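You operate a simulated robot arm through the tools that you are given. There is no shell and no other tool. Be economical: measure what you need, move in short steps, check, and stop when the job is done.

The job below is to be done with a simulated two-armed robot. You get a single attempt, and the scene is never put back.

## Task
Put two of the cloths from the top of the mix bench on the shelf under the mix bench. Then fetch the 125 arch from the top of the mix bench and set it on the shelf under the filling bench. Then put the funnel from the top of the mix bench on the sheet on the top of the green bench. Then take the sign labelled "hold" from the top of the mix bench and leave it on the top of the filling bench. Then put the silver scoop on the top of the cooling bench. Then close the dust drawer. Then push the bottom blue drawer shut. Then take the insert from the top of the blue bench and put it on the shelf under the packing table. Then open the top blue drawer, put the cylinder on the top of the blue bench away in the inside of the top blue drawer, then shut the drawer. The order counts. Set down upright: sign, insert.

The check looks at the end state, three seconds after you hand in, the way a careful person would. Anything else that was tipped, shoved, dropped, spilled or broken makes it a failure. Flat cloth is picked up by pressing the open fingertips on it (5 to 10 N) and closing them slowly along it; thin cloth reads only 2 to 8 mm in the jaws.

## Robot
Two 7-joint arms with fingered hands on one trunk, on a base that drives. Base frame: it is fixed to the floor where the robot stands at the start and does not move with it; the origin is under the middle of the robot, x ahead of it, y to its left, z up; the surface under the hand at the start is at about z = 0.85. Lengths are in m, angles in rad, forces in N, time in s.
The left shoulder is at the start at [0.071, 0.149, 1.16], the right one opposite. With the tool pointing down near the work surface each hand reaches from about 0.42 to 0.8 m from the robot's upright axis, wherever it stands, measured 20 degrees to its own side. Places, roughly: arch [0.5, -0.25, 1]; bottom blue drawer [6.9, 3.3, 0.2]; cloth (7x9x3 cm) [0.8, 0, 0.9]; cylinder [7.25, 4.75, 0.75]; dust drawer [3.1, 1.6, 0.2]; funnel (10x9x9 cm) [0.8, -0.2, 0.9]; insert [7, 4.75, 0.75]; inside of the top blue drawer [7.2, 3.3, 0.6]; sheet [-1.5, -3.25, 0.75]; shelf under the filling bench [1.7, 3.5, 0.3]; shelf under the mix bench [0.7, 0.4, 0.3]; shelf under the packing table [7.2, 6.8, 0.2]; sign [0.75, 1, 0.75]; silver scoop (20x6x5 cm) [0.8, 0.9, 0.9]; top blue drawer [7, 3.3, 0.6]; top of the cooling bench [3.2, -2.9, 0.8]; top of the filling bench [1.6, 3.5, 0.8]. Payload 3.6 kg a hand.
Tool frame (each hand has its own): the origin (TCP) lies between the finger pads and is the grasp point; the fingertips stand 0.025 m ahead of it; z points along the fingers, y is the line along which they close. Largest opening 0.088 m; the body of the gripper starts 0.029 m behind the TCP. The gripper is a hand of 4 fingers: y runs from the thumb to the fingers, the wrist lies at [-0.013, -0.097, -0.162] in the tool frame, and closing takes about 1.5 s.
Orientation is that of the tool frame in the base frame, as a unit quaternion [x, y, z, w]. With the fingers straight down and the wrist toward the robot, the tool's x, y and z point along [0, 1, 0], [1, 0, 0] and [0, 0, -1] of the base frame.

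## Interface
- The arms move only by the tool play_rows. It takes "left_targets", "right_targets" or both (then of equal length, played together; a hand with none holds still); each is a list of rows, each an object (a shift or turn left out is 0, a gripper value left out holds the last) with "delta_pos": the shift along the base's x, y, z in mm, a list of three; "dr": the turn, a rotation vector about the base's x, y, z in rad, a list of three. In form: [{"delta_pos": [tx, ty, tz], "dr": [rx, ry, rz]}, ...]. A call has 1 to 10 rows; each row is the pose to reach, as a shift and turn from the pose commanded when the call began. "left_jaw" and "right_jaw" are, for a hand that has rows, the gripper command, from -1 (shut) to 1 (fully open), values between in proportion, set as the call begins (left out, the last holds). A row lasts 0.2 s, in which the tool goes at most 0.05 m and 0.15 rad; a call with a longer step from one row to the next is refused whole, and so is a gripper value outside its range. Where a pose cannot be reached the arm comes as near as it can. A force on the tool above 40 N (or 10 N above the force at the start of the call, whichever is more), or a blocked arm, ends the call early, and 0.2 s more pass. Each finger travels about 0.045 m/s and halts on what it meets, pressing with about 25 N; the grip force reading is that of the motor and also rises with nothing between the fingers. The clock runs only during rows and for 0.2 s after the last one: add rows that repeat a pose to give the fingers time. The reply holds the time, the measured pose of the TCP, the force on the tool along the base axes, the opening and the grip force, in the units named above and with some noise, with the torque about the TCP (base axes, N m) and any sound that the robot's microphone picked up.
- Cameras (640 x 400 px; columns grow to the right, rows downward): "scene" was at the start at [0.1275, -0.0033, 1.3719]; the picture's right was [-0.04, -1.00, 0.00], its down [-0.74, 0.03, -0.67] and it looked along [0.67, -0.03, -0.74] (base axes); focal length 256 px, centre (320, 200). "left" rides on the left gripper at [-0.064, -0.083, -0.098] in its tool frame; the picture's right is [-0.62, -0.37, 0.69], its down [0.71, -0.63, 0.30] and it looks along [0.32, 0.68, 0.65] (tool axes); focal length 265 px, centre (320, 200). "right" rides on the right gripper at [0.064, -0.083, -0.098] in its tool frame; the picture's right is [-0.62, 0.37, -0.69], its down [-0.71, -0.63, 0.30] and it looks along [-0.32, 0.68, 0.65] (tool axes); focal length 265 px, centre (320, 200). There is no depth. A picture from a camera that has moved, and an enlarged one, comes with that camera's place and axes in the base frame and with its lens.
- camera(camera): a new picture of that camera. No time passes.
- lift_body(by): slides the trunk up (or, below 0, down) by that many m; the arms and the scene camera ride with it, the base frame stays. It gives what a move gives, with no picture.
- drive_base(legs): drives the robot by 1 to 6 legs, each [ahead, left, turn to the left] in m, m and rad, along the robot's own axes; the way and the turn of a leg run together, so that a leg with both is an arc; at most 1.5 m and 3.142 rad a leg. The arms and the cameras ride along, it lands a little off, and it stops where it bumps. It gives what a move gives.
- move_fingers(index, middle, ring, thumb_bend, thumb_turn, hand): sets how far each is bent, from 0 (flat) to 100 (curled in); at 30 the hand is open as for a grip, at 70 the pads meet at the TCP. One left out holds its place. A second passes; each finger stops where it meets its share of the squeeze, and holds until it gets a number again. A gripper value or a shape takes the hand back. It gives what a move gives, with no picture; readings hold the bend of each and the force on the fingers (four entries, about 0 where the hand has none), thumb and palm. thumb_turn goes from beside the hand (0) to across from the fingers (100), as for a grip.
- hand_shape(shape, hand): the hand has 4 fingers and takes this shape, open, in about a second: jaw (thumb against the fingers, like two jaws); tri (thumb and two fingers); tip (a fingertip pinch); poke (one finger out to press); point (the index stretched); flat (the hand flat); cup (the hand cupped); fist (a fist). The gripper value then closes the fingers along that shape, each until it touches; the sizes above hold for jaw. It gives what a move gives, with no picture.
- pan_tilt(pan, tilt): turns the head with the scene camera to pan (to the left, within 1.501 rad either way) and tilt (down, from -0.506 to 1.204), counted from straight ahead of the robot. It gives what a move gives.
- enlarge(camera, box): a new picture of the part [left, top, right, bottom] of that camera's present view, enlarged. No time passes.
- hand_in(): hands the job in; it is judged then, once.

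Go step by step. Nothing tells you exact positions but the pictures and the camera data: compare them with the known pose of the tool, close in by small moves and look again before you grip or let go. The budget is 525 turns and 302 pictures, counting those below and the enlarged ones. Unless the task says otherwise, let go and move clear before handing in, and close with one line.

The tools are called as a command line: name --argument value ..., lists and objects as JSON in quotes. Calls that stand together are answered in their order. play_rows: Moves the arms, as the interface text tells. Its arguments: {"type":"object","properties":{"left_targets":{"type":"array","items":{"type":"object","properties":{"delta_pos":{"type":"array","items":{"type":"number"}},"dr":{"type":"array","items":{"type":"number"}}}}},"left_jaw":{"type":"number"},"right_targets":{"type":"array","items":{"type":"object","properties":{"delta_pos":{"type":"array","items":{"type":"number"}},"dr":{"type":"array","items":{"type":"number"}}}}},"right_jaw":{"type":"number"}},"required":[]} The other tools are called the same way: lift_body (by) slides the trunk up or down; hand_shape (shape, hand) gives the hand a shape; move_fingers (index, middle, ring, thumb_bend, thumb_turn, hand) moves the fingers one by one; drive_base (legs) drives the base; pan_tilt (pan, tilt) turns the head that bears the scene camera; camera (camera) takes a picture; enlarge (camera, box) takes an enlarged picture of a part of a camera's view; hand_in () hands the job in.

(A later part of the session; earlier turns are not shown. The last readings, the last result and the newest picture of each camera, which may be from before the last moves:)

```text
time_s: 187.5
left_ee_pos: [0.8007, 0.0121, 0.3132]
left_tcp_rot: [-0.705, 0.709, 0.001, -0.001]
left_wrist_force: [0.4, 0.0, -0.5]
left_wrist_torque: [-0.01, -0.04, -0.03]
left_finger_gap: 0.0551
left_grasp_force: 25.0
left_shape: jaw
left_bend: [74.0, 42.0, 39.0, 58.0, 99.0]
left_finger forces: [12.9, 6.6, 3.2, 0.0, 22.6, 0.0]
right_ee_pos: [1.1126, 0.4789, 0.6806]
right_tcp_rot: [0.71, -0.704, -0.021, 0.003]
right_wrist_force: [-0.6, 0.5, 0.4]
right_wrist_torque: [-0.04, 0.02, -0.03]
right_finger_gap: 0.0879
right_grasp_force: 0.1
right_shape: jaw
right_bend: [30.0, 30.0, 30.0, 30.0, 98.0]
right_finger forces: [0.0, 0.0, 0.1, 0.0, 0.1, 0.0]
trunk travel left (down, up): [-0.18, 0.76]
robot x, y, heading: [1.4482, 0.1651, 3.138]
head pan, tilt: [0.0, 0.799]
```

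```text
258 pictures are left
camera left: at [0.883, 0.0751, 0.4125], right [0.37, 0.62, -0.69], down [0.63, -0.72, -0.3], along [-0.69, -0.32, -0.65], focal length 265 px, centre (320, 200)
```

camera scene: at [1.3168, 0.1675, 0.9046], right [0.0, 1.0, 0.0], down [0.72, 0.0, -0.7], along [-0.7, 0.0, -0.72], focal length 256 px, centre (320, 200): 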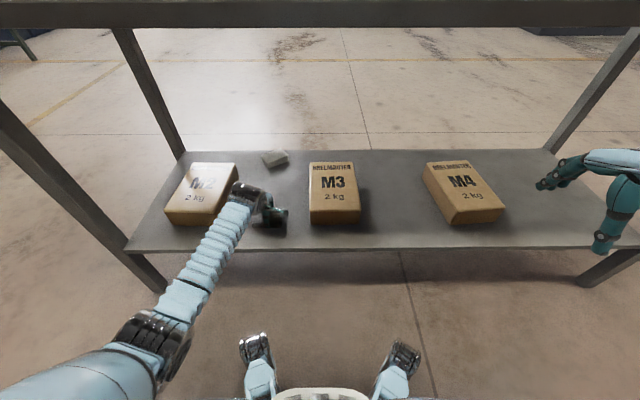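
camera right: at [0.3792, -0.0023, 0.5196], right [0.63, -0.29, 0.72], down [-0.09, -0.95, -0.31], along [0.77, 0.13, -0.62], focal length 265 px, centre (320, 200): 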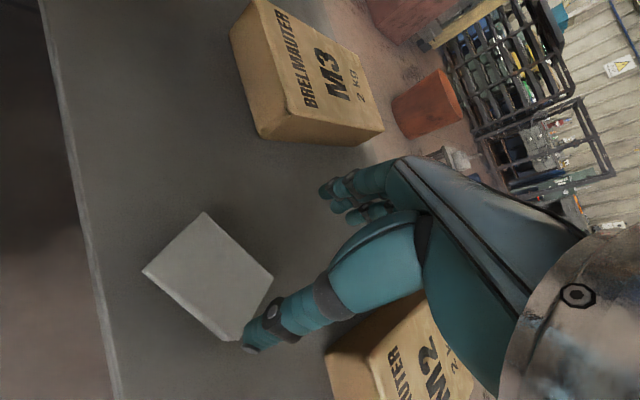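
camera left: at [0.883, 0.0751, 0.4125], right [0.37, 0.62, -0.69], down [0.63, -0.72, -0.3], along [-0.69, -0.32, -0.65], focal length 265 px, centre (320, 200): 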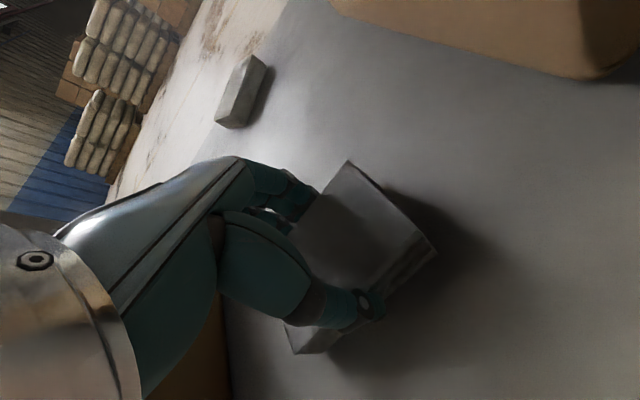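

Clear of both boxes; lowering the last few mm, opening, and rising.

play_rows --left_targets '[{"delta_pos": [0, 0, -3]}, {"delta_pos": [0, 0, -6]}, {"delta_pos": [0, 0, -9]}, {"delta_pos": [0, 0, -9]}]'

play_rows --left_targets '[{}, {}, {}, {}, {}, {}, {}]' --left_jaw 1

play_rows --left_targets '[{"delta_pos": [0, 0, 20]}, {"delta_pos": [0, 0, 50]}, {"delta_pos": [0, 0, 90]}, {"delta_pos": [0, 0, 120]}, {"delta_pos": [45, 0, 120]}, {"delta_pos": [90, 0, 120]}, {"delta_pos": [135, 0, 120]}, {"delta_pos": [160, 0, 120]}]'

camera --camera "scene"

```text
time_s: 188.5
left_ee_pos: [0.7999, 0.0117, 0.3089]
left_tcp_rot: [-0.705, 0.709, 0.003, -0.003]
left_wrist_force: [2.3, -2.2, 16.0]
left_wrist_torque: [-0.06, -0.26, -0.02]
left_finger_gap: 0.0545
left_grasp_force: 25.4
left_shape: jaw
left_bend: [74.0, 42.0, 39.0, 58.0, 99.0]
left_finger forces: [13.1, 7.0, 3.4, 0.0, 25.5, 0.0]
right_ee_pos: [1.1134, 0.4776, 0.682]
right_tcp_rot: [0.71, -0.704, -0.02, 0.003]
right_wrist_force: [0.0, 0.3, -0.4]
right_wrist_torque: [0.01, 0.01, 0.0]
right_finger_gap: 0.0879
right_grasp_force: 0.0
right_shape: jaw
right_bend: [30.0, 30.0, 30.0, 30.0, 98.0]
right_finger forces: [0.0, 0.1, 0.1, 0.0, 0.0, 0.1]
trunk travel left (down, up): [-0.18, 0.76]
robot x, y, heading: [1.4498, 0.167, 3.133]
head pan, tilt: [0.0, 0.799]
```

```text
time_s: 190.1
left_ee_pos: [0.8008, 0.0107, 0.3049]
left_tcp_rot: [-0.705, 0.709, 0.0, -0.002]
left_wrist_force: [1.4, 0.6, 5.1]
left_wrist_torque: [-0.03, 0.19, 0.02]
left_finger_gap: 0.0871
left_grasp_force: 0.1
left_shape: jaw
left_bend: [30.0, 30.0, 30.0, 30.0, 98.0]
left_finger forces: [0.0, 4.8, 0.0, 0.0, 0.1, 0.0]
right_ee_pos: [1.1124, 0.4777, 0.6794]
right_tcp_rot: [0.711, -0.703, -0.021, 0.004]
right_wrist_force: [0.2, 0.3, -0.1]
right_wrist_torque: [-0.01, 0.02, -0.03]
right_finger_gap: 0.0879
right_grasp_force: 0.0
right_shape: jaw
right_bend: [30.0, 30.0, 30.0, 30.0, 98.0]
right_finger forces: [0.0, 0.0, 0.0, 0.1, 0.0, 0.1]
trunk travel left (down, up): [-0.18, 0.76]
robot x, y, heading: [1.4497, 0.1665, 3.133]
head pan, tilt: [0.0, 0.799]
```

```text
time_s: 191.9
left_ee_pos: [0.9621, 0.0108, 0.4252]
left_tcp_rot: [-0.705, 0.709, 0.0, 0.0]
left_wrist_force: [0.2, -0.5, 0.1]
left_wrist_torque: [-0.01, 0.01, -0.02]
left_finger_gap: 0.0877
left_grasp_force: 0.1
left_shape: jaw
left_bend: [30.0, 30.0, 30.0, 30.0, 98.0]
left_finger forces: [0.1, 0.1, 0.0, 0.1, 0.0, 0.2]
right_ee_pos: [1.1112, 0.4774, 0.6803]
right_tcp_rot: [0.71, -0.704, -0.021, 0.004]
right_wrist_force: [-1.0, -0.4, 0.3]
right_wrist_torque: [0.05, -0.02, -0.03]
right_finger_gap: 0.0878
right_grasp_force: 0.0
right_shape: jaw
right_bend: [30.0, 30.0, 30.0, 30.0, 98.0]
right_finger forces: [0.0, 0.0, 0.0, 0.0, 0.0, 0.0]
trunk travel left (down, up): [-0.18, 0.76]
robot x, y, heading: [1.4516, 0.1682, 3.141]
head pan, tilt: [0.0, 0.799]
```

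```text
257 pictures are left
camera scene: at [1.3169, 0.1675, 0.9047], right [0.0, 1.0, 0.0], down [0.72, 0.0, -0.7], along [-0.7, 0.0, -0.72], focal length 256 px, centre (320, 200)
```

scene: 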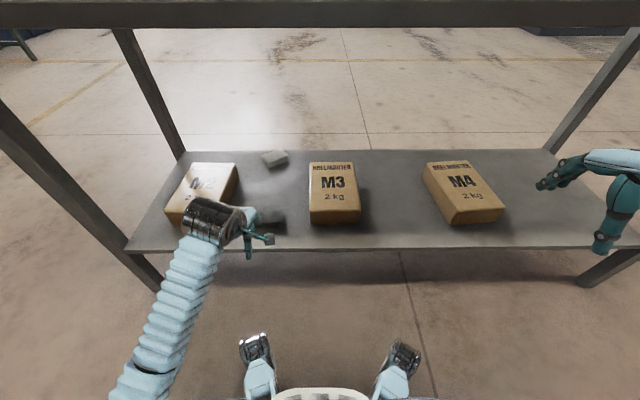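

Both cloths are on the shelf. Now I retract, raise the trunk and go to the right end of the bench for the R125 arch.

play_rows --left_targets '[{"delta_pos": [40, 0, 0]}, {"delta_pos": [70, 0, 0]}, {"delta_pos": [70, 0, 0]}]'

drive_base --legs '[[-0.06, 0, 0]]'

lift_body --by 0.4

lift_body --by 0.3

drive_base --legs '[[0.0, 0.5, 0], [0, 0.65, 0], [0.9, 0, 0], [0, 0, -1.5708]]'

camera --camera "scene"

```text
time_s: 192.7
left_ee_pos: [1.0318, 0.0105, 0.4255]
left_tcp_rot: [-0.705, 0.709, -0.001, 0.0]
left_wrist_force: [-0.3, 0.4, -0.7]
left_wrist_torque: [0.0, 0.03, -0.02]
left_finger_gap: 0.0877
left_grasp_force: 0.1
left_shape: jaw
left_bend: [30.0, 30.0, 30.0, 30.0, 98.0]
left_finger forces: [0.0, 0.0, 0.1, 0.0, 0.0, 0.1]
right_ee_pos: [1.1114, 0.4778, 0.6811]
right_tcp_rot: [0.71, -0.704, -0.021, 0.003]
right_wrist_force: [-0.3, -0.3, -0.1]
right_wrist_torque: [0.0, -0.01, -0.05]
right_finger_gap: 0.0878
right_grasp_force: 0.1
right_shape: jaw
right_bend: [30.0, 30.0, 30.0, 30.0, 98.0]
right_finger forces: [0.1, 0.0, 0.0, 0.0, 0.1, 0.0]
trunk travel left (down, up): [-0.18, 0.76]
robot x, y, heading: [1.4477, 0.1673, 3.139]
head pan, tilt: [0.0, 0.799]
```

```text
time_s: 194.1
left_ee_pos: [1.0906, 0.011, 0.425]
left_tcp_rot: [-0.705, 0.709, 0.0, 0.0]
left_wrist_force: [-0.6, -1.0, 0.1]
left_wrist_torque: [0.0, -0.03, 0.01]
left_finger_gap: 0.0879
left_grasp_force: 0.0
left_shape: jaw
left_bend: [30.0, 30.0, 30.0, 30.0, 98.0]
left_finger forces: [0.0, 0.0, 0.0, 0.1, 0.1, 0.1]
right_ee_pos: [1.1707, 0.4763, 0.6805]
right_tcp_rot: [0.711, -0.703, -0.022, 0.003]
right_wrist_force: [0.0, 0.3, -0.8]
right_wrist_torque: [-0.02, 0.0, -0.01]
right_finger_gap: 0.0876
right_grasp_force: 0.0
right_shape: jaw
right_bend: [30.0, 30.0, 30.0, 30.0, 98.0]
right_finger forces: [0.0, 0.1, 0.0, 0.1, 0.0, 0.0]
trunk travel left (down, up): [-0.18, 0.76]
robot x, y, heading: [1.5119, 0.1649, 3.138]
head pan, tilt: [0.0, 0.799]
```

```text
time_s: 197.9
left_ee_pos: [1.0897, 0.0106, 0.8252]
left_tcp_rot: [-0.705, 0.709, 0.001, 0.0]
left_wrist_force: [-0.1, -0.1, 0.8]
left_wrist_torque: [0.0, 0.01, 0.0]
left_finger_gap: 0.0877
left_grasp_force: 0.0
left_shape: jaw
left_bend: [30.0, 30.0, 30.0, 30.0, 98.0]
left_finger forces: [0.0, 0.1, 0.0, 0.0, 0.0, 0.0]
right_ee_pos: [1.1706, 0.4771, 1.08]
right_tcp_rot: [0.711, -0.703, -0.021, 0.003]
right_wrist_force: [-0.1, 0.2, -0.5]
right_wrist_torque: [0.0, -0.01, -0.02]
right_finger_gap: 0.0877
right_grasp_force: 0.0
right_shape: jaw
right_bend: [30.0, 30.0, 30.0, 30.0, 98.0]
right_finger forces: [0.0, 0.0, 0.1, 0.0, 0.0, 0.0]
trunk travel left (down, up): [-0.58, 0.36]
robot x, y, heading: [1.5136, 0.1671, 3.138]
head pan, tilt: [0.0, 0.799]
```

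```text
time_s: 200.9
left_ee_pos: [1.0894, 0.0122, 1.1257]
left_tcp_rot: [-0.705, 0.709, 0.0, -0.001]
left_wrist_force: [0.4, 0.1, 0.2]
left_wrist_torque: [-0.02, -0.01, -0.03]
left_finger_gap: 0.0876
left_grasp_force: 0.0
left_shape: jaw
left_bend: [30.0, 30.0, 30.0, 30.0, 98.0]
left_finger forces: [0.0, 0.0, 0.0, 0.0, 0.0, 0.0]
right_ee_pos: [1.1701, 0.478, 1.3803]
right_tcp_rot: [0.711, -0.703, -0.021, 0.002]
right_wrist_force: [0.2, 0.1, 0.4]
right_wrist_torque: [-0.03, 0.03, -0.01]
right_finger_gap: 0.088
right_grasp_force: 0.1
right_shape: jaw
right_bend: [30.0, 30.0, 30.0, 30.0, 98.0]
right_finger forces: [0.0, 0.0, 0.0, 0.1, 0.0, 0.0]
trunk travel left (down, up): [-0.88, 0.06]
robot x, y, heading: [1.5145, 0.1673, 3.136]
head pan, tilt: [0.0, 0.799]
```

```text
time_s: 237.3
left_ee_pos: [0.4391, -0.547, 1.1258]
left_tcp_rot: [-0.004, 1.0, 0.0, -0.001]
left_wrist_force: [-0.3, 0.4, -0.8]
left_wrist_torque: [0.0, 0.01, -0.02]
left_finger_gap: 0.0876
left_grasp_force: 0.0
left_shape: jaw
left_bend: [30.0, 30.0, 30.0, 30.0, 98.0]
left_finger forces: [0.0, 0.0, 0.0, 0.0, 0.0, 0.0]
right_ee_pos: [0.9066, -0.6207, 1.3803]
right_tcp_rot: [-0.012, 1.0, 0.017, 0.014]
right_wrist_force: [0.5, 0.5, 0.9]
right_wrist_torque: [0.03, 0.02, 0.01]
right_finger_gap: 0.088
right_grasp_force: 0.0
right_shape: jaw
right_bend: [30.0, 30.0, 30.0, 30.0, 98.0]
right_finger forces: [0.0, 0.0, 0.1, 0.0, 0.0, 0.0]
trunk travel left (down, up): [-0.88, 0.06]
robot x, y, heading: [0.598, -0.9724, 1.58]
head pan, tilt: [0.0, 0.799]
```

```text
256 pictures are left
camera scene: at [0.5977, -0.8359, 1.6046], right [1.0, 0.01, 0.0], down [0.01, -0.72, -0.7], along [-0.01, 0.7, -0.72], focal length 256 px, centre (320, 200)
```

scene: 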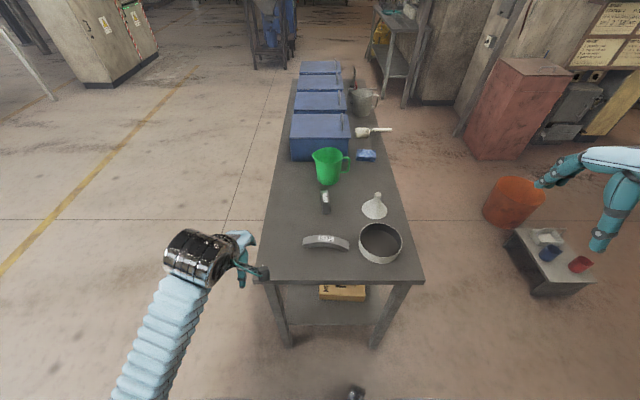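

Perfect end-on view. Zooming at the arch.

enlarge --camera "scene" --box '[255, 150, 435, 290]'

camera --camera "left"

```text
2.86 times, centred on (345, 220) of scene
camera zoom: at [0.5977, -0.8359, 1.6046], right [1.0, 0.01, 0.0], down [0.01, -0.72, -0.7], along [-0.01, 0.7, -0.72], focal length 730 px, centre (249, 143)
```

zoom: 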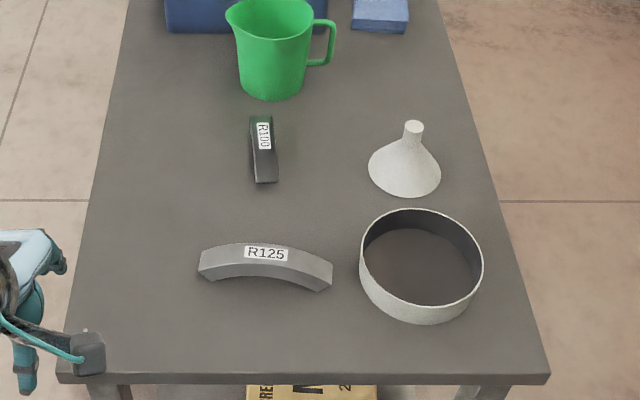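

```text
254 pictures are left
camera left: at [0.5031, -0.6295, 1.2243], right [0.62, -0.36, -0.69], down [-0.71, -0.64, -0.3], along [-0.33, 0.68, -0.65], focal length 265 px, centre (320, 200)
```

left: 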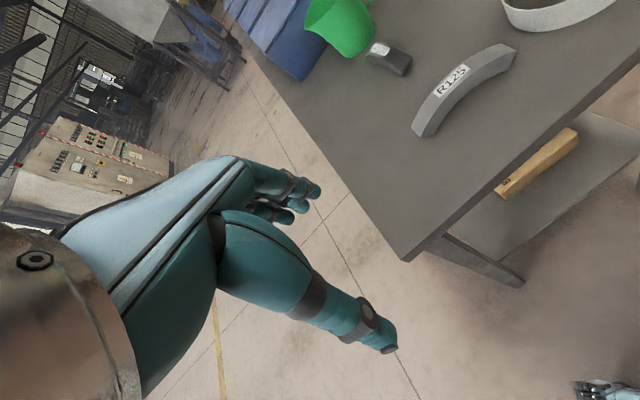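

The arch stands like a bridge along x, crown near (0.61, −0.333). I'll take it with the left hand closing along y.

play_rows --left_targets '[{"delta_pos": [30, 35, 0]}, {"delta_pos": [60, 70, 0]}, {"delta_pos": [90, 105, 0]}, {"delta_pos": [120, 140, -20]}, {"delta_pos": [145, 175, -40]}, {"delta_pos": [171, 205, -70]}, {"delta_pos": [171, 214, -110]}, {"delta_pos": [171, 214, -126]}, {"delta_pos": [171, 214, -126]}]'

camera --camera "left"

enlarge --camera "scene" --box '[255, 150, 435, 290]'

```text
refused: row 4 steps farther than a row can; nothing moved
```

```text
253 pictures are left
camera left: at [0.5031, -0.6295, 1.2243], right [0.62, -0.36, -0.69], down [-0.71, -0.64, -0.3], along [-0.33, 0.68, -0.65], focal length 265 px, centre (320, 200)
```

left: 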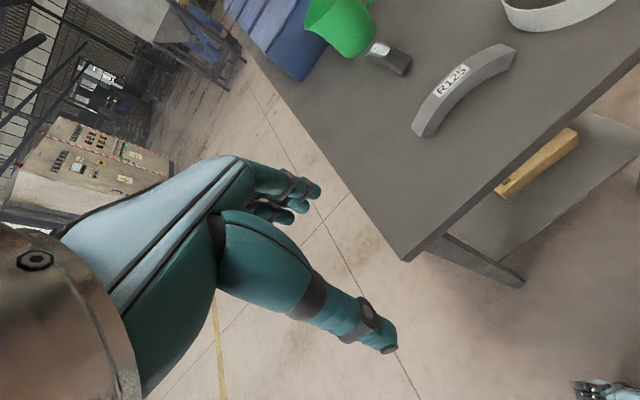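

```text
2.86 times, centred on (345, 220) of scene
camera zoom: at [0.5977, -0.8359, 1.6046], right [1.0, 0.01, 0.0], down [0.01, -0.72, -0.7], along [-0.01, 0.7, -0.72], focal length 730 px, centre (249, 143)
```

zoom: 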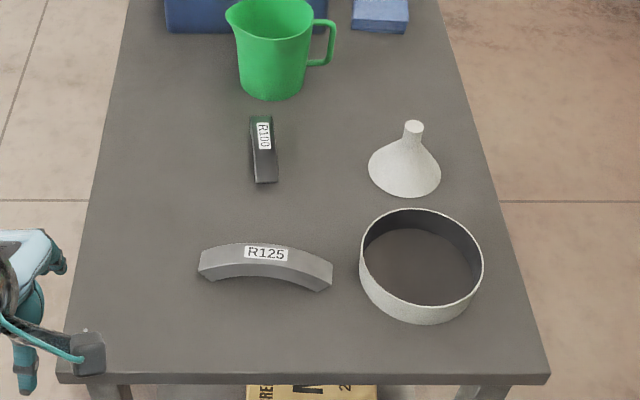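

play_rows --left_targets '[{"delta_pos": [28, 35, 0]}, {"delta_pos": [56, 70, 0]}, {"delta_pos": [84, 105, 0]}, {"delta_pos": [112, 140, 0]}, {"delta_pos": [140, 175, -15]}, {"delta_pos": [165, 205, -40]}, {"delta_pos": [171, 214, -80]}, {"delta_pos": [171, 214, -120]}, {"delta_pos": [171, 214, -140]}]'

camera --camera "left"

enlarge --camera "scene" --box '[255, 150, 435, 290]'

```text
time_s: 239.5
left_ee_pos: [0.5328, -0.3251, 0.9631]
left_tcp_rot: [-0.034, 0.998, -0.001, -0.052]
left_wrist_force: [0.0, 0.0, 0.7]
left_wrist_torque: [0.0, -0.01, -0.02]
left_finger_gap: 0.0877
left_grasp_force: 0.0
left_shape: jaw
left_bend: [30.0, 30.0, 30.0, 30.0, 98.0]
left_finger forces: [0.0, 0.1, 0.0, 0.0, 0.0, 0.0]
right_ee_pos: [0.9062, -0.6214, 1.3802]
right_tcp_rot: [-0.011, 1.0, 0.017, 0.012]
right_wrist_force: [0.0, -0.1, 0.9]
right_wrist_torque: [-0.04, 0.01, 0.0]
right_finger_gap: 0.0878
right_grasp_force: 0.1
right_shape: jaw
right_bend: [30.0, 30.0, 30.0, 30.0, 98.0]
right_finger forces: [0.1, 0.0, 0.0, 0.0, 0.1, 0.1]
trunk travel left (down, up): [-0.88, 0.06]
robot x, y, heading: [0.6044, -0.9669, 1.581]
head pan, tilt: [0.0, 0.799]
stopped in row 9 (left hand): the arm was blocked; the commanded pose is now the measured one
```

```text
251 pictures are left
camera left: at [0.6109, -0.4018, 1.0552], right [0.57, -0.33, -0.75], down [-0.7, -0.68, -0.23], along [-0.44, 0.66, -0.62], focal length 265 px, centre (320, 200)
```

left: 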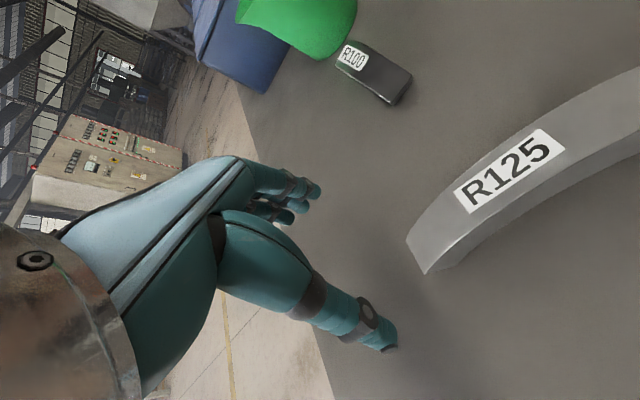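

```text
2.86 times, centred on (345, 220) of scene
camera zoom: at [0.5972, -0.8367, 1.6047], right [1.0, 0.01, 0.0], down [0.01, -0.72, -0.7], along [-0.01, 0.7, -0.72], focal length 730 px, centre (249, 143)
```

zoom: 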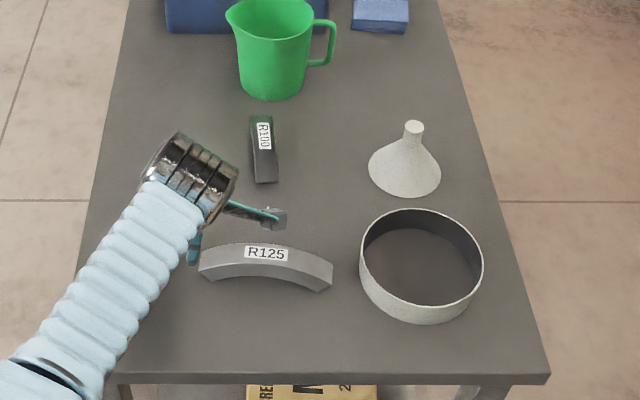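

The left arm can't reach across there. I'll lift the hand, shift the base right by 0.2 m and correct the hand's tilt.

play_rows --left_targets '[{"delta_pos": [-10, 0, 40]}, {"delta_pos": [-20, 0, 85]}, {"delta_pos": [-20, 0, 130], "dr": [0, -0.05, -0.03]}, {"delta_pos": [-20, 0, 150], "dr": [0, -0.104, -0.068]}, {"delta_pos": [-20, 0, 150], "dr": [0, -0.104, -0.068]}]'

drive_base --legs '[[0, -0.2, 0]]'

camera --camera "scene"

```text
time_s: 240.7
left_ee_pos: [0.5156, -0.3251, 1.113]
left_tcp_rot: [0.002, 1.0, -0.002, 0.003]
left_wrist_force: [0.7, -1.2, -0.1]
left_wrist_torque: [-0.03, 0.03, 0.01]
left_finger_gap: 0.0879
left_grasp_force: 0.1
left_shape: jaw
left_bend: [30.0, 30.0, 30.0, 30.0, 98.0]
left_finger forces: [0.1, 0.1, 0.0, 0.0, 0.0, 0.0]
right_ee_pos: [0.9075, -0.6221, 1.3805]
right_tcp_rot: [-0.012, 1.0, 0.017, 0.013]
right_wrist_force: [0.0, -0.4, 0.2]
right_wrist_torque: [0.01, -0.02, 0.0]
right_finger_gap: 0.0881
right_grasp_force: 0.0
right_shape: jaw
right_bend: [30.0, 30.0, 30.0, 30.0, 98.0]
right_finger forces: [0.0, 0.0, 0.0, 0.1, 0.0, 0.1]
trunk travel left (down, up): [-0.88, 0.06]
robot x, y, heading: [0.6007, -0.9695, 1.58]
head pan, tilt: [0.0, 0.799]
```

```text
time_s: 243.9
left_ee_pos: [0.7168, -0.3219, 1.1127]
left_tcp_rot: [0.001, 1.0, -0.002, 0.002]
left_wrist_force: [-0.4, 0.0, -0.5]
left_wrist_torque: [0.04, 0.0, 0.01]
left_finger_gap: 0.0875
left_grasp_force: 0.1
left_shape: jaw
left_bend: [30.0, 30.0, 30.0, 30.0, 98.0]
left_finger forces: [0.1, 0.1, 0.0, 0.0, 0.1, 0.0]
right_ee_pos: [1.1082, -0.6179, 1.3797]
right_tcp_rot: [-0.014, 1.0, 0.015, 0.012]
right_wrist_force: [0.6, 0.4, 0.7]
right_wrist_torque: [-0.04, 0.0, 0.0]
right_finger_gap: 0.088
right_grasp_force: 0.0
right_shape: jaw
right_bend: [30.0, 30.0, 30.0, 30.0, 98.0]
right_finger forces: [0.0, 0.0, 0.0, 0.1, 0.1, 0.0]
trunk travel left (down, up): [-0.88, 0.06]
robot x, y, heading: [0.804, -0.966, 1.578]
head pan, tilt: [0.0, 0.799]
```

```text
249 pictures are left
camera scene: at [0.8009, -0.8334, 1.6045], right [1.0, 0.01, 0.0], down [0.01, -0.72, -0.7], along [-0.01, 0.7, -0.72], focal length 256 px, centre (320, 200)
```

scene: 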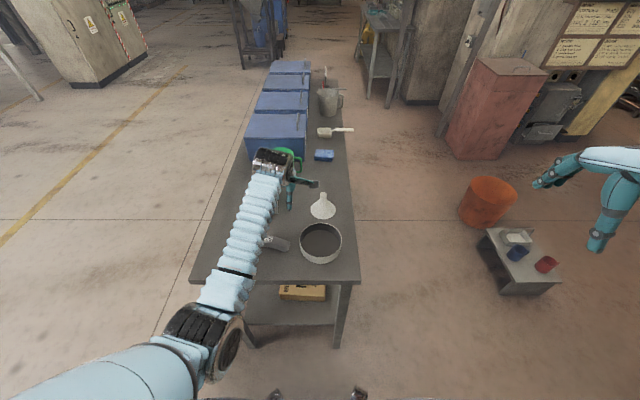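

play_rows --left_targets '[{"delta_pos": [-40, -5, 0]}, {"delta_pos": [-80, -11, 0]}, {"delta_pos": [-107, -11, -20]}, {"delta_pos": [-107, -11, -60]}, {"delta_pos": [-107, -11, -100]}, {"delta_pos": [-107, -11, -120]}, {"delta_pos": [-107, -11, -120]}]'

camera --camera "left"

```text
time_s: 245.5
left_ee_pos: [0.6088, -0.3344, 0.9926]
left_tcp_rot: [0.001, 1.0, -0.002, 0.002]
left_wrist_force: [0.4, 0.6, 0.0]
left_wrist_torque: [0.0, -0.01, 0.0]
left_finger_gap: 0.0879
left_grasp_force: 0.1
left_shape: jaw
left_bend: [30.0, 30.0, 30.0, 30.0, 98.0]
left_finger forces: [0.1, 0.0, 0.1, 0.0, 0.0, 0.0]
right_ee_pos: [1.1088, -0.6185, 1.3806]
right_tcp_rot: [-0.013, 1.0, 0.017, 0.013]
right_wrist_force: [-0.3, -0.7, 0.2]
right_wrist_torque: [0.02, -0.02, 0.0]
right_finger_gap: 0.0881
right_grasp_force: 0.1
right_shape: jaw
right_bend: [30.0, 30.0, 30.0, 30.0, 98.0]
right_finger forces: [0.1, 0.0, 0.0, 0.1, 0.0, 0.0]
trunk travel left (down, up): [-0.88, 0.06]
robot x, y, heading: [0.8042, -0.9641, 1.58]
head pan, tilt: [0.0, 0.799]
```

```text
248 pictures are left
camera left: at [0.6724, -0.4169, 1.0919], right [0.62, -0.37, -0.69], down [-0.71, -0.63, -0.3], along [-0.32, 0.68, -0.66], focal length 265 px, centre (320, 200)
```

left: 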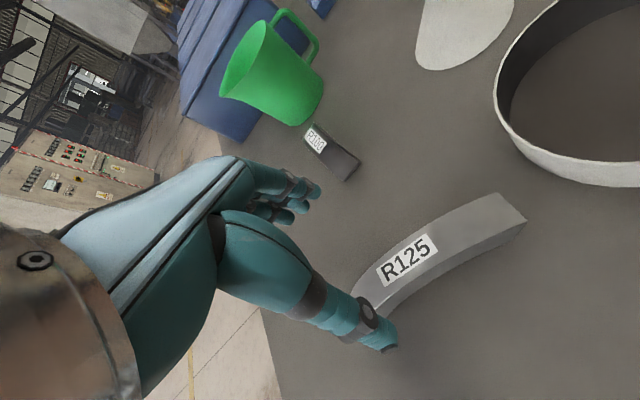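

Label centre projects to (0.617, −0.333). Descending over the crown.

play_rows --left_targets '[{"delta_pos": [6, 1, -40]}, {"delta_pos": [6, 1, -75]}, {"delta_pos": [6, 1, -90]}, {"delta_pos": [6, 1, -105]}, {"delta_pos": [6, 1, -105]}]'

camera --camera "left"

```text
time_s: 246.7
left_ee_pos: [0.6156, -0.3325, 0.8875]
left_tcp_rot: [0.001, 1.0, -0.002, 0.001]
left_wrist_force: [-0.6, 0.2, -0.7]
left_wrist_torque: [-0.01, -0.06, -0.01]
left_finger_gap: 0.0879
left_grasp_force: 0.0
left_shape: jaw
left_bend: [30.0, 30.0, 30.0, 30.0, 98.0]
left_finger forces: [0.1, 0.1, 0.0, 0.0, 0.1, 0.1]
right_ee_pos: [1.1091, -0.6184, 1.3802]
right_tcp_rot: [-0.013, 1.0, 0.016, 0.013]
right_wrist_force: [0.1, -0.2, -0.3]
right_wrist_torque: [0.03, 0.02, 0.03]
right_finger_gap: 0.0878
right_grasp_force: 0.1
right_shape: jaw
right_bend: [30.0, 30.0, 30.0, 30.0, 98.0]
right_finger forces: [0.1, 0.0, 0.1, 0.1, 0.0, 0.1]
trunk travel left (down, up): [-0.88, 0.06]
robot x, y, heading: [0.8015, -0.9628, 1.576]
head pan, tilt: [0.0, 0.799]
```

```text
247 pictures are left
camera left: at [0.6788, -0.4145, 0.9873], right [0.62, -0.37, -0.69], down [-0.71, -0.63, -0.3], along [-0.32, 0.68, -0.66], focal length 265 px, centre (320, 200)
```

left: 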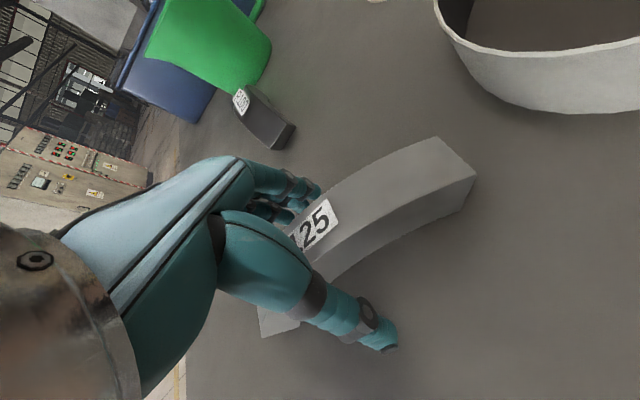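

Straddled without contact. Closing and lifting.

play_rows --left_targets '[{}, {}, {}, {}, {}, {}, {}, {}, {}, {}]' --left_jaw -1

play_rows --left_targets '[{"delta_pos": [0, 0, 30]}, {"delta_pos": [0, 0, 70]}, {"delta_pos": [0, 0, 110]}, {"delta_pos": [0, 0, 150]}, {"delta_pos": [0, -30, 180]}, {"delta_pos": [0, -70, 190]}, {"delta_pos": [0, -100, 190]}]'

camera --camera "left"

```text
time_s: 248.9
left_ee_pos: [0.615, -0.3338, 0.8886]
left_tcp_rot: [0.001, 1.0, -0.002, 0.002]
left_wrist_force: [0.6, 0.1, -3.6]
left_wrist_torque: [0.02, -0.06, 0.01]
left_finger_gap: 0.0243
left_grasp_force: 25.1
left_shape: jaw
left_bend: [74.0, 56.0, 50.0, 76.0, 100.0]
left_finger forces: [12.6, 4.8, 2.9, 0.0, 20.7, 0.0]
right_ee_pos: [1.1091, -0.6193, 1.3804]
right_tcp_rot: [-0.012, 1.0, 0.016, 0.014]
right_wrist_force: [0.0, 0.2, 0.2]
right_wrist_torque: [0.0, -0.02, 0.0]
right_finger_gap: 0.0877
right_grasp_force: 0.0
right_shape: jaw
right_bend: [30.0, 30.0, 30.0, 30.0, 98.0]
right_finger forces: [0.0, 0.0, 0.0, 0.0, 0.0, 0.1]
trunk travel left (down, up): [-0.88, 0.06]
robot x, y, heading: [0.8026, -0.9643, 1.582]
head pan, tilt: [0.0, 0.799]
```

```text
time_s: 250.5
left_ee_pos: [0.6152, -0.433, 1.079]
left_tcp_rot: [0.001, 1.0, -0.002, 0.002]
left_wrist_force: [0.6, 0.7, -4.0]
left_wrist_torque: [0.02, 0.0, 0.03]
left_finger_gap: 0.0241
left_grasp_force: 24.9
left_shape: jaw
left_bend: [74.0, 56.0, 50.0, 77.0, 100.0]
left_finger forces: [12.3, 4.6, 3.1, 0.0, 20.2, 0.0]
right_ee_pos: [1.1089, -0.6203, 1.3796]
right_tcp_rot: [-0.013, 1.0, 0.017, 0.012]
right_wrist_force: [-0.4, 0.0, 0.4]
right_wrist_torque: [0.01, 0.0, 0.0]
right_finger_gap: 0.088
right_grasp_force: 0.0
right_shape: jaw
right_bend: [30.0, 30.0, 30.0, 30.0, 98.0]
right_finger forces: [0.0, 0.1, 0.0, 0.0, 0.1, 0.0]
trunk travel left (down, up): [-0.88, 0.06]
robot x, y, heading: [0.8028, -0.9674, 1.581]
head pan, tilt: [0.0, 0.799]
```

```text
246 pictures are left
camera left: at [0.6778, -0.515, 1.1785], right [0.62, -0.37, -0.69], down [-0.71, -0.63, -0.3], along [-0.32, 0.68, -0.66], focal length 265 px, centre (320, 200)
```

left: 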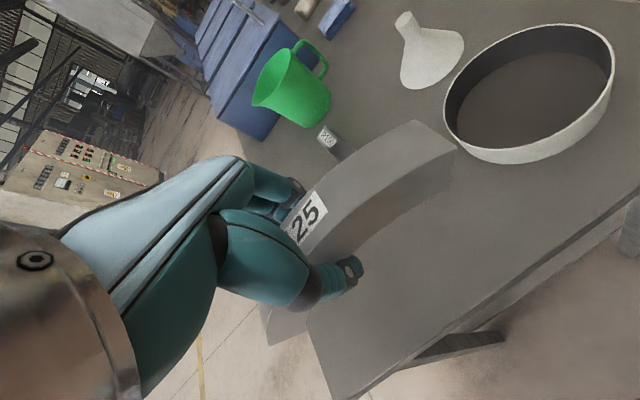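

Arch secured. I'll back off, round the front of the mix bench and head toward the filling bench, then look.

drive_base --legs '[[-0.5, 0, 0], [0, 1.35, 0], [1.5, 0, 0], [1.4, 0, 0]]'

pan_tilt --pan -0.5 --tilt 0.5

camera --camera "scene"

```text
time_s: 310.2
left_ee_pos: [-0.7586, 1.9263, 1.0792]
left_tcp_rot: [-0.001, 1.0, -0.001, 0.002]
left_wrist_force: [0.7, -0.1, -2.6]
left_wrist_torque: [-0.03, -0.01, -0.01]
left_finger_gap: 0.0218
left_grasp_force: 25.5
left_shape: jaw
left_bend: [75.0, 75.0, 62.0, 84.0, 100.0]
left_finger forces: [14.6, 0.1, 1.9, 0.1, 15.4, 0.1]
right_ee_pos: [-0.2641, 1.7411, 1.3803]
right_tcp_rot: [-0.015, 1.0, 0.016, 0.014]
right_wrist_force: [0.4, 0.4, 0.1]
right_wrist_torque: [0.02, 0.0, 0.03]
right_finger_gap: 0.088
right_grasp_force: 0.0
right_shape: jaw
right_bend: [30.0, 30.0, 30.0, 30.0, 98.0]
right_finger forces: [0.0, 0.1, 0.0, 0.1, 0.0, 0.0]
trunk travel left (down, up): [-0.88, 0.06]
robot x, y, heading: [-0.5663, 1.3931, 1.593]
head pan, tilt: [0.0, 0.799]
```

```text
time_s: 311.1
left_ee_pos: [-0.7589, 1.9274, 1.079]
left_tcp_rot: [-0.002, 1.0, -0.002, 0.002]
left_wrist_force: [-0.6, 0.3, -2.4]
left_wrist_torque: [0.05, 0.02, 0.02]
left_finger_gap: 0.0214
left_grasp_force: 24.7
left_shape: jaw
left_bend: [75.0, 75.0, 63.0, 84.0, 100.0]
left_finger forces: [14.7, 0.2, 1.7, 0.0, 15.3, 0.0]
right_ee_pos: [-0.2638, 1.7417, 1.3804]
right_tcp_rot: [-0.015, 1.0, 0.016, 0.012]
right_wrist_force: [0.0, -1.0, -0.4]
right_wrist_torque: [0.02, -0.02, 0.01]
right_finger_gap: 0.0879
right_grasp_force: 0.1
right_shape: jaw
right_bend: [30.0, 30.0, 30.0, 30.0, 98.0]
right_finger forces: [0.0, 0.1, 0.1, 0.0, 0.0, 0.0]
trunk travel left (down, up): [-0.88, 0.06]
robot x, y, heading: [-0.5666, 1.3949, 1.586]
head pan, tilt: [-0.499, 0.499]
```

```text
245 pictures are left
camera scene: at [-0.5278, 1.5252, 1.6305], right [0.88, -0.47, 0.0], down [-0.22, -0.42, -0.88], along [0.41, 0.78, -0.48], focal length 256 px, centre (320, 200)
```

scene: 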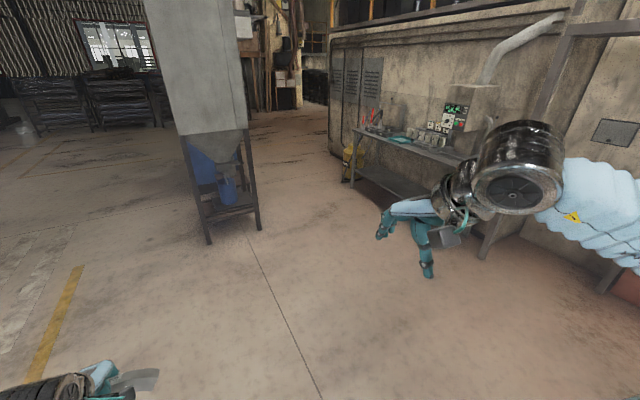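

The grip readings changed during the drive; checking the arch.

camera --camera "left"

pan_tilt --pan 0.2 --tilt 0.9

camera --camera "scene"

```text
244 pictures are left
camera left: at [-0.696, 1.8443, 1.178], right [0.62, -0.37, -0.69], down [-0.71, -0.63, -0.3], along [-0.32, 0.68, -0.66], focal length 265 px, centre (320, 200)
```

left: 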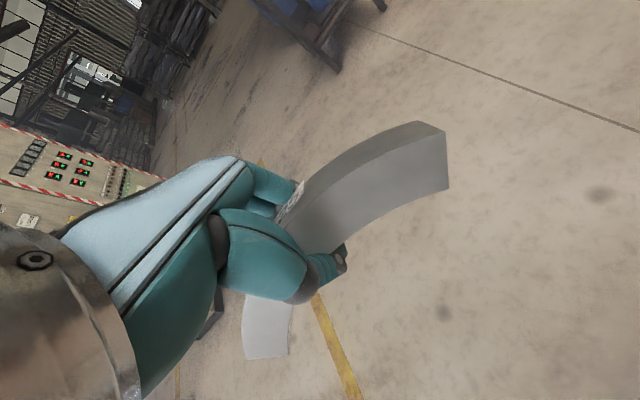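

```text
time_s: 312.2
left_ee_pos: [-0.7591, 1.9254, 1.079]
left_tcp_rot: [0.0, 1.0, -0.001, 0.001]
left_wrist_force: [-0.1, 0.6, -3.9]
left_wrist_torque: [-0.07, -0.02, 0.01]
left_finger_gap: 0.0217
left_grasp_force: 25.2
left_shape: jaw
left_bend: [75.0, 75.0, 63.0, 84.0, 100.0]
left_finger forces: [14.9, 0.1, 1.8, 0.0, 15.3, 0.0]
right_ee_pos: [-0.2641, 1.7408, 1.3797]
right_tcp_rot: [-0.015, 1.0, 0.017, 0.013]
right_wrist_force: [1.1, 0.4, 0.2]
right_wrist_torque: [0.03, 0.03, -0.02]
right_finger_gap: 0.0878
right_grasp_force: 0.1
right_shape: jaw
right_bend: [30.0, 30.0, 30.0, 30.0, 98.0]
right_finger forces: [0.1, 0.1, 0.1, 0.0, 0.0, 0.1]
trunk travel left (down, up): [-0.88, 0.06]
robot x, y, heading: [-0.5662, 1.3919, 1.584]
head pan, tilt: [0.201, 0.901]
```

```text
243 pictures are left
camera scene: at [-0.5851, 1.5178, 1.5967], right [0.98, 0.21, 0.0], down [0.17, -0.77, -0.62], along [-0.13, 0.61, -0.78], focal length 256 px, centre (320, 200)
```

scene: 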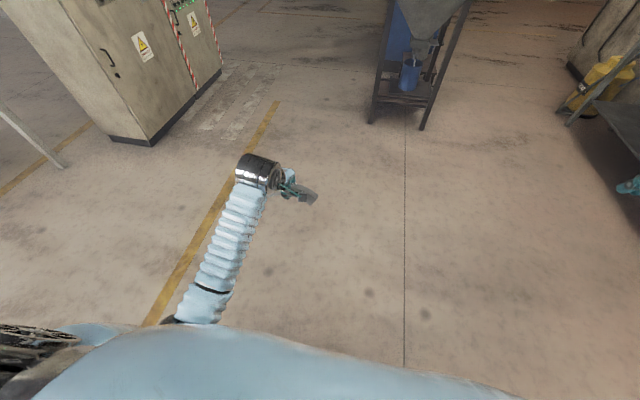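

enlarge --camera "left" --box '[200, 100, 480, 380]'

enlarge --camera "scene" --box '[220, 130, 360, 230]'

```text
1.43 times, centred on (340, 240) of left
camera zoom: at [-0.6952, 1.8438, 1.1782], right [0.62, -0.37, -0.69], down [-0.71, -0.63, -0.3], along [-0.32, 0.68, -0.66], focal length 379 px, centre (291, 143)
```

zoom: 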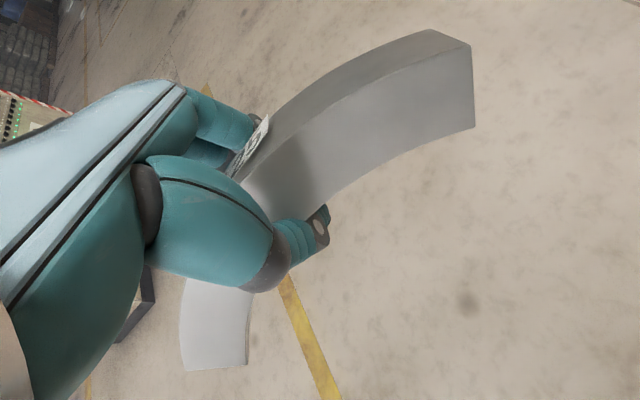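

```text
4.00 times, centred on (290, 180) of scene
camera zoom: at [-0.5851, 1.5178, 1.5967], right [0.98, 0.21, 0.0], down [0.17, -0.77, -0.62], along [-0.13, 0.61, -0.78], focal length 1022 px, centre (440, 280)
```

zoom: 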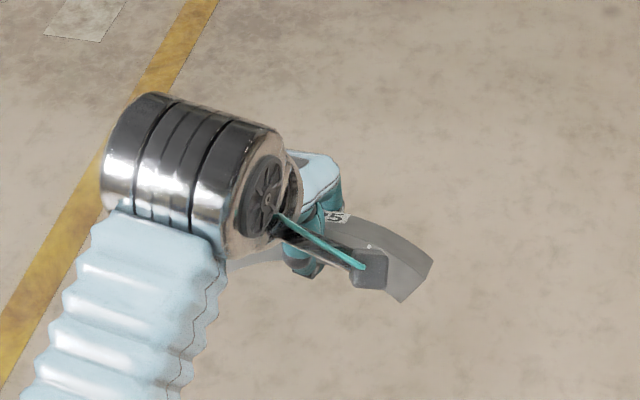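

The arch pivoted in the grip (legs swung toward me) but is still firmly held. I'll drive on carefully towards the filling bench and face it.

drive_base --legs '[[0.9, -0.55, 0], [0.9, -0.55, 0]]'

drive_base --legs '[[0, 0, -1.586]]'

pan_tilt --pan 0 --tilt 0.6

camera --camera "scene"

camera --camera "left"

```text
time_s: 335.2
left_ee_pos: [0.2982, 3.7362, 1.0794]
left_tcp_rot: [-0.003, 1.0, -0.002, 0.002]
left_wrist_force: [-0.9, 0.1, -3.2]
left_wrist_torque: [0.04, 0.0, -0.05]
left_finger_gap: 0.0212
left_grasp_force: 25.3
left_shape: jaw
left_bend: [75.0, 75.0, 63.0, 84.0, 100.0]
left_finger forces: [15.0, 0.0, 1.0, 0.0, 15.0, 0.0]
right_ee_pos: [0.7928, 3.553, 1.3806]
right_tcp_rot: [-0.017, 1.0, 0.017, 0.014]
right_wrist_force: [-0.4, -0.5, 0.0]
right_wrist_torque: [-0.01, 0.02, -0.03]
right_finger_gap: 0.0882
right_grasp_force: 0.0
right_shape: jaw
right_bend: [30.0, 30.0, 30.0, 30.0, 98.0]
right_finger forces: [0.0, 0.0, 0.1, 0.0, 0.1, 0.0]
trunk travel left (down, up): [-0.88, 0.06]
robot x, y, heading: [0.4953, 3.2063, 1.587]
head pan, tilt: [0.201, 0.901]
```

```text
time_s: 345.6
left_ee_pos: [1.0272, 3.3952, 1.0788]
left_tcp_rot: [0.707, 0.707, -0.003, 0.0]
left_wrist_force: [-0.2, -1.0, -2.7]
left_wrist_torque: [-0.01, -0.02, 0.02]
left_finger_gap: 0.0211
left_grasp_force: 24.8
left_shape: jaw
left_bend: [75.0, 75.0, 64.0, 84.0, 100.0]
left_finger forces: [15.8, 0.0, 0.8, 0.0, 15.6, 0.1]
right_ee_pos: [0.8402, 2.9016, 1.3803]
right_tcp_rot: [0.697, 0.717, 0.002, 0.021]
right_wrist_force: [0.1, 0.3, 1.1]
right_wrist_torque: [0.0, -0.02, 0.05]
right_finger_gap: 0.0881
right_grasp_force: 0.0
right_shape: jaw
right_bend: [30.0, 30.0, 30.0, 30.0, 98.0]
right_finger forces: [0.0, 0.1, 0.0, 0.1, 0.0, 0.0]
trunk travel left (down, up): [-0.88, 0.06]
robot x, y, heading: [0.4939, 3.2063, 0.009]
head pan, tilt: [0.201, 0.901]
```

```text
time_s: 346.4
left_ee_pos: [1.0272, 3.3953, 1.0776]
left_tcp_rot: [0.707, 0.707, -0.003, 0.0]
left_wrist_force: [-0.4, -0.6, -2.6]
left_wrist_torque: [0.0, 0.0, 0.04]
left_finger_gap: 0.0211
left_grasp_force: 25.5
left_shape: jaw
left_bend: [75.0, 75.0, 64.0, 84.0, 100.0]
left_finger forces: [15.6, 0.1, 0.8, 0.0, 15.6, 0.1]
right_ee_pos: [0.8422, 2.9003, 1.3798]
right_tcp_rot: [0.697, 0.717, 0.003, 0.019]
right_wrist_force: [0.7, 0.0, 0.1]
right_wrist_torque: [0.02, 0.01, 0.03]
right_finger_gap: 0.0879
right_grasp_force: 0.0
right_shape: jaw
right_bend: [30.0, 30.0, 30.0, 30.0, 98.0]
right_finger forces: [0.0, 0.0, 0.0, 0.0, 0.1, 0.0]
trunk travel left (down, up): [-0.88, 0.06]
robot x, y, heading: [0.4956, 3.202, 0.013]
head pan, tilt: [0.0, 0.6]
```

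```text
240 pictures are left
camera scene: at [0.6316, 3.2056, 1.6213], right [0.01, -1.0, 0.0], down [-0.57, -0.01, -0.82], along [0.82, 0.01, -0.57], focal length 256 px, centre (320, 200)
```

scene: 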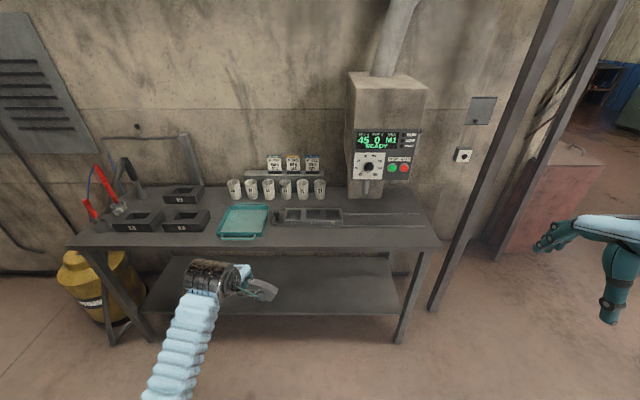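

```text
239 pictures are left
camera left: at [0.9429, 3.3314, 1.1777], right [-0.37, -0.62, -0.69], down [-0.63, 0.71, -0.3], along [0.68, 0.32, -0.66], focal length 265 px, centre (320, 200)
```

left: 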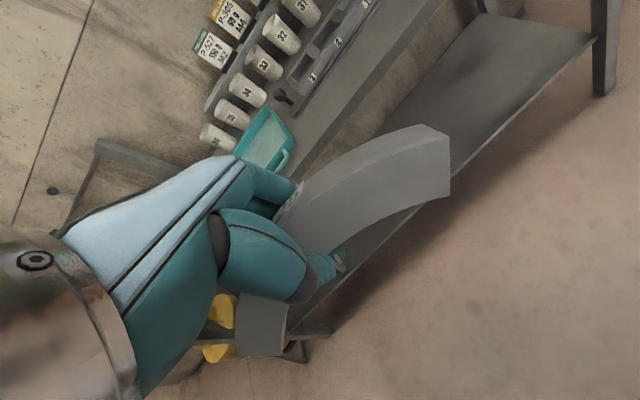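

The shelf is empty (front edge x≈1.44, y 2.76–4.15). Lowering the trunk and then checking how the arch hangs.

lift_body --by -0.35

lift_body --by -0.3

enlarge --camera "scene" --box '[150, 230, 350, 355]'

camera --camera "right"

```text
time_s: 349.9
left_ee_pos: [1.0264, 3.3946, 0.7292]
left_tcp_rot: [0.707, 0.707, -0.003, 0.0]
left_wrist_force: [-0.5, -0.6, -3.2]
left_wrist_torque: [0.0, 0.0, 0.0]
left_finger_gap: 0.0211
left_grasp_force: 24.6
left_shape: jaw
left_bend: [75.0, 75.0, 64.0, 84.0, 100.0]
left_finger forces: [15.7, 0.0, 0.8, 0.0, 15.5, 0.0]
right_ee_pos: [0.8398, 2.9019, 1.0302]
right_tcp_rot: [0.698, 0.716, 0.002, 0.021]
right_wrist_force: [-0.3, 0.7, -0.4]
right_wrist_torque: [0.01, -0.01, 0.03]
right_finger_gap: 0.0882
right_grasp_force: 0.1
right_shape: jaw
right_bend: [30.0, 30.0, 30.0, 30.0, 98.0]
right_finger forces: [0.0, 0.0, 0.1, 0.0, 0.1, 0.0]
trunk travel left (down, up): [-0.53, 0.41]
robot x, y, heading: [0.4899, 3.2014, 0.007]
head pan, tilt: [0.0, 0.6]
```

```text
time_s: 352.9
left_ee_pos: [1.0264, 3.3962, 0.4299]
left_tcp_rot: [0.708, 0.707, -0.003, 0.0]
left_wrist_force: [0.7, -0.4, -3.2]
left_wrist_torque: [0.0, -0.03, 0.01]
left_finger_gap: 0.0209
left_grasp_force: 25.2
left_shape: jaw
left_bend: [75.0, 75.0, 64.0, 84.0, 100.0]
left_finger forces: [15.6, 0.1, 0.7, 0.0, 15.4, 0.0]
right_ee_pos: [0.8398, 2.902, 0.7294]
right_tcp_rot: [0.698, 0.716, 0.002, 0.021]
right_wrist_force: [0.2, 0.5, 0.3]
right_wrist_torque: [-0.04, 0.0, 0.01]
right_finger_gap: 0.0878
right_grasp_force: 0.1
right_shape: jaw
right_bend: [30.0, 30.0, 30.0, 30.0, 98.0]
right_finger forces: [0.1, 0.0, 0.0, 0.0, 0.0, 0.0]
trunk travel left (down, up): [-0.23, 0.71]
robot x, y, heading: [0.4953, 3.2049, 0.013]
head pan, tilt: [0.0, 0.6]
```

```text
3.20 times, centred on (250, 292) of scene
camera zoom: at [0.6306, 3.2064, 0.9715], right [0.01, -1.0, 0.0], down [-0.57, -0.01, -0.82], along [0.82, 0.01, -0.57], focal length 817 px, centre (544, -96)
```

zoom: 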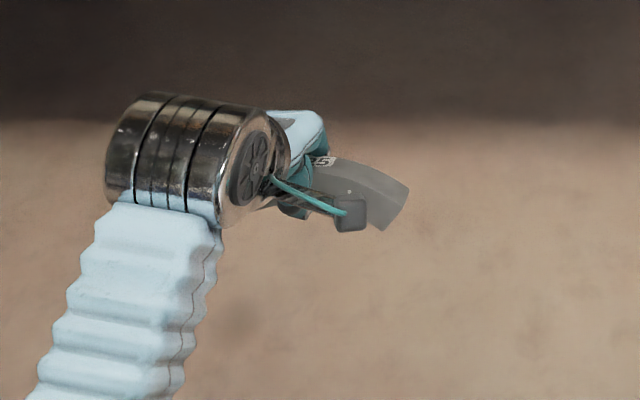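

```text
237 pictures are left
camera right: at [0.7517, 2.9661, 0.8249], right [0.36, -0.59, 0.72], down [-0.6, -0.74, -0.31], along [0.71, -0.32, -0.62], focal length 265 px, centre (320, 200)
```

right: 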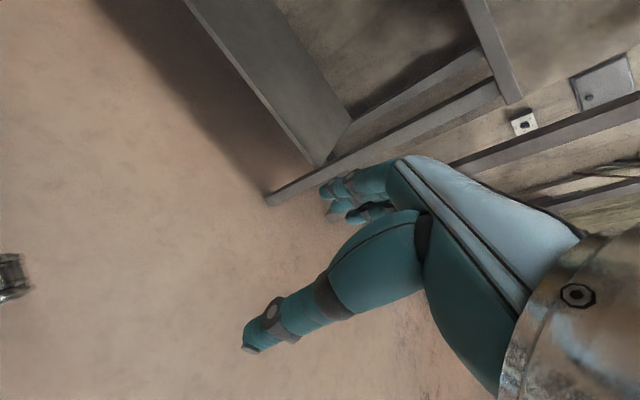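

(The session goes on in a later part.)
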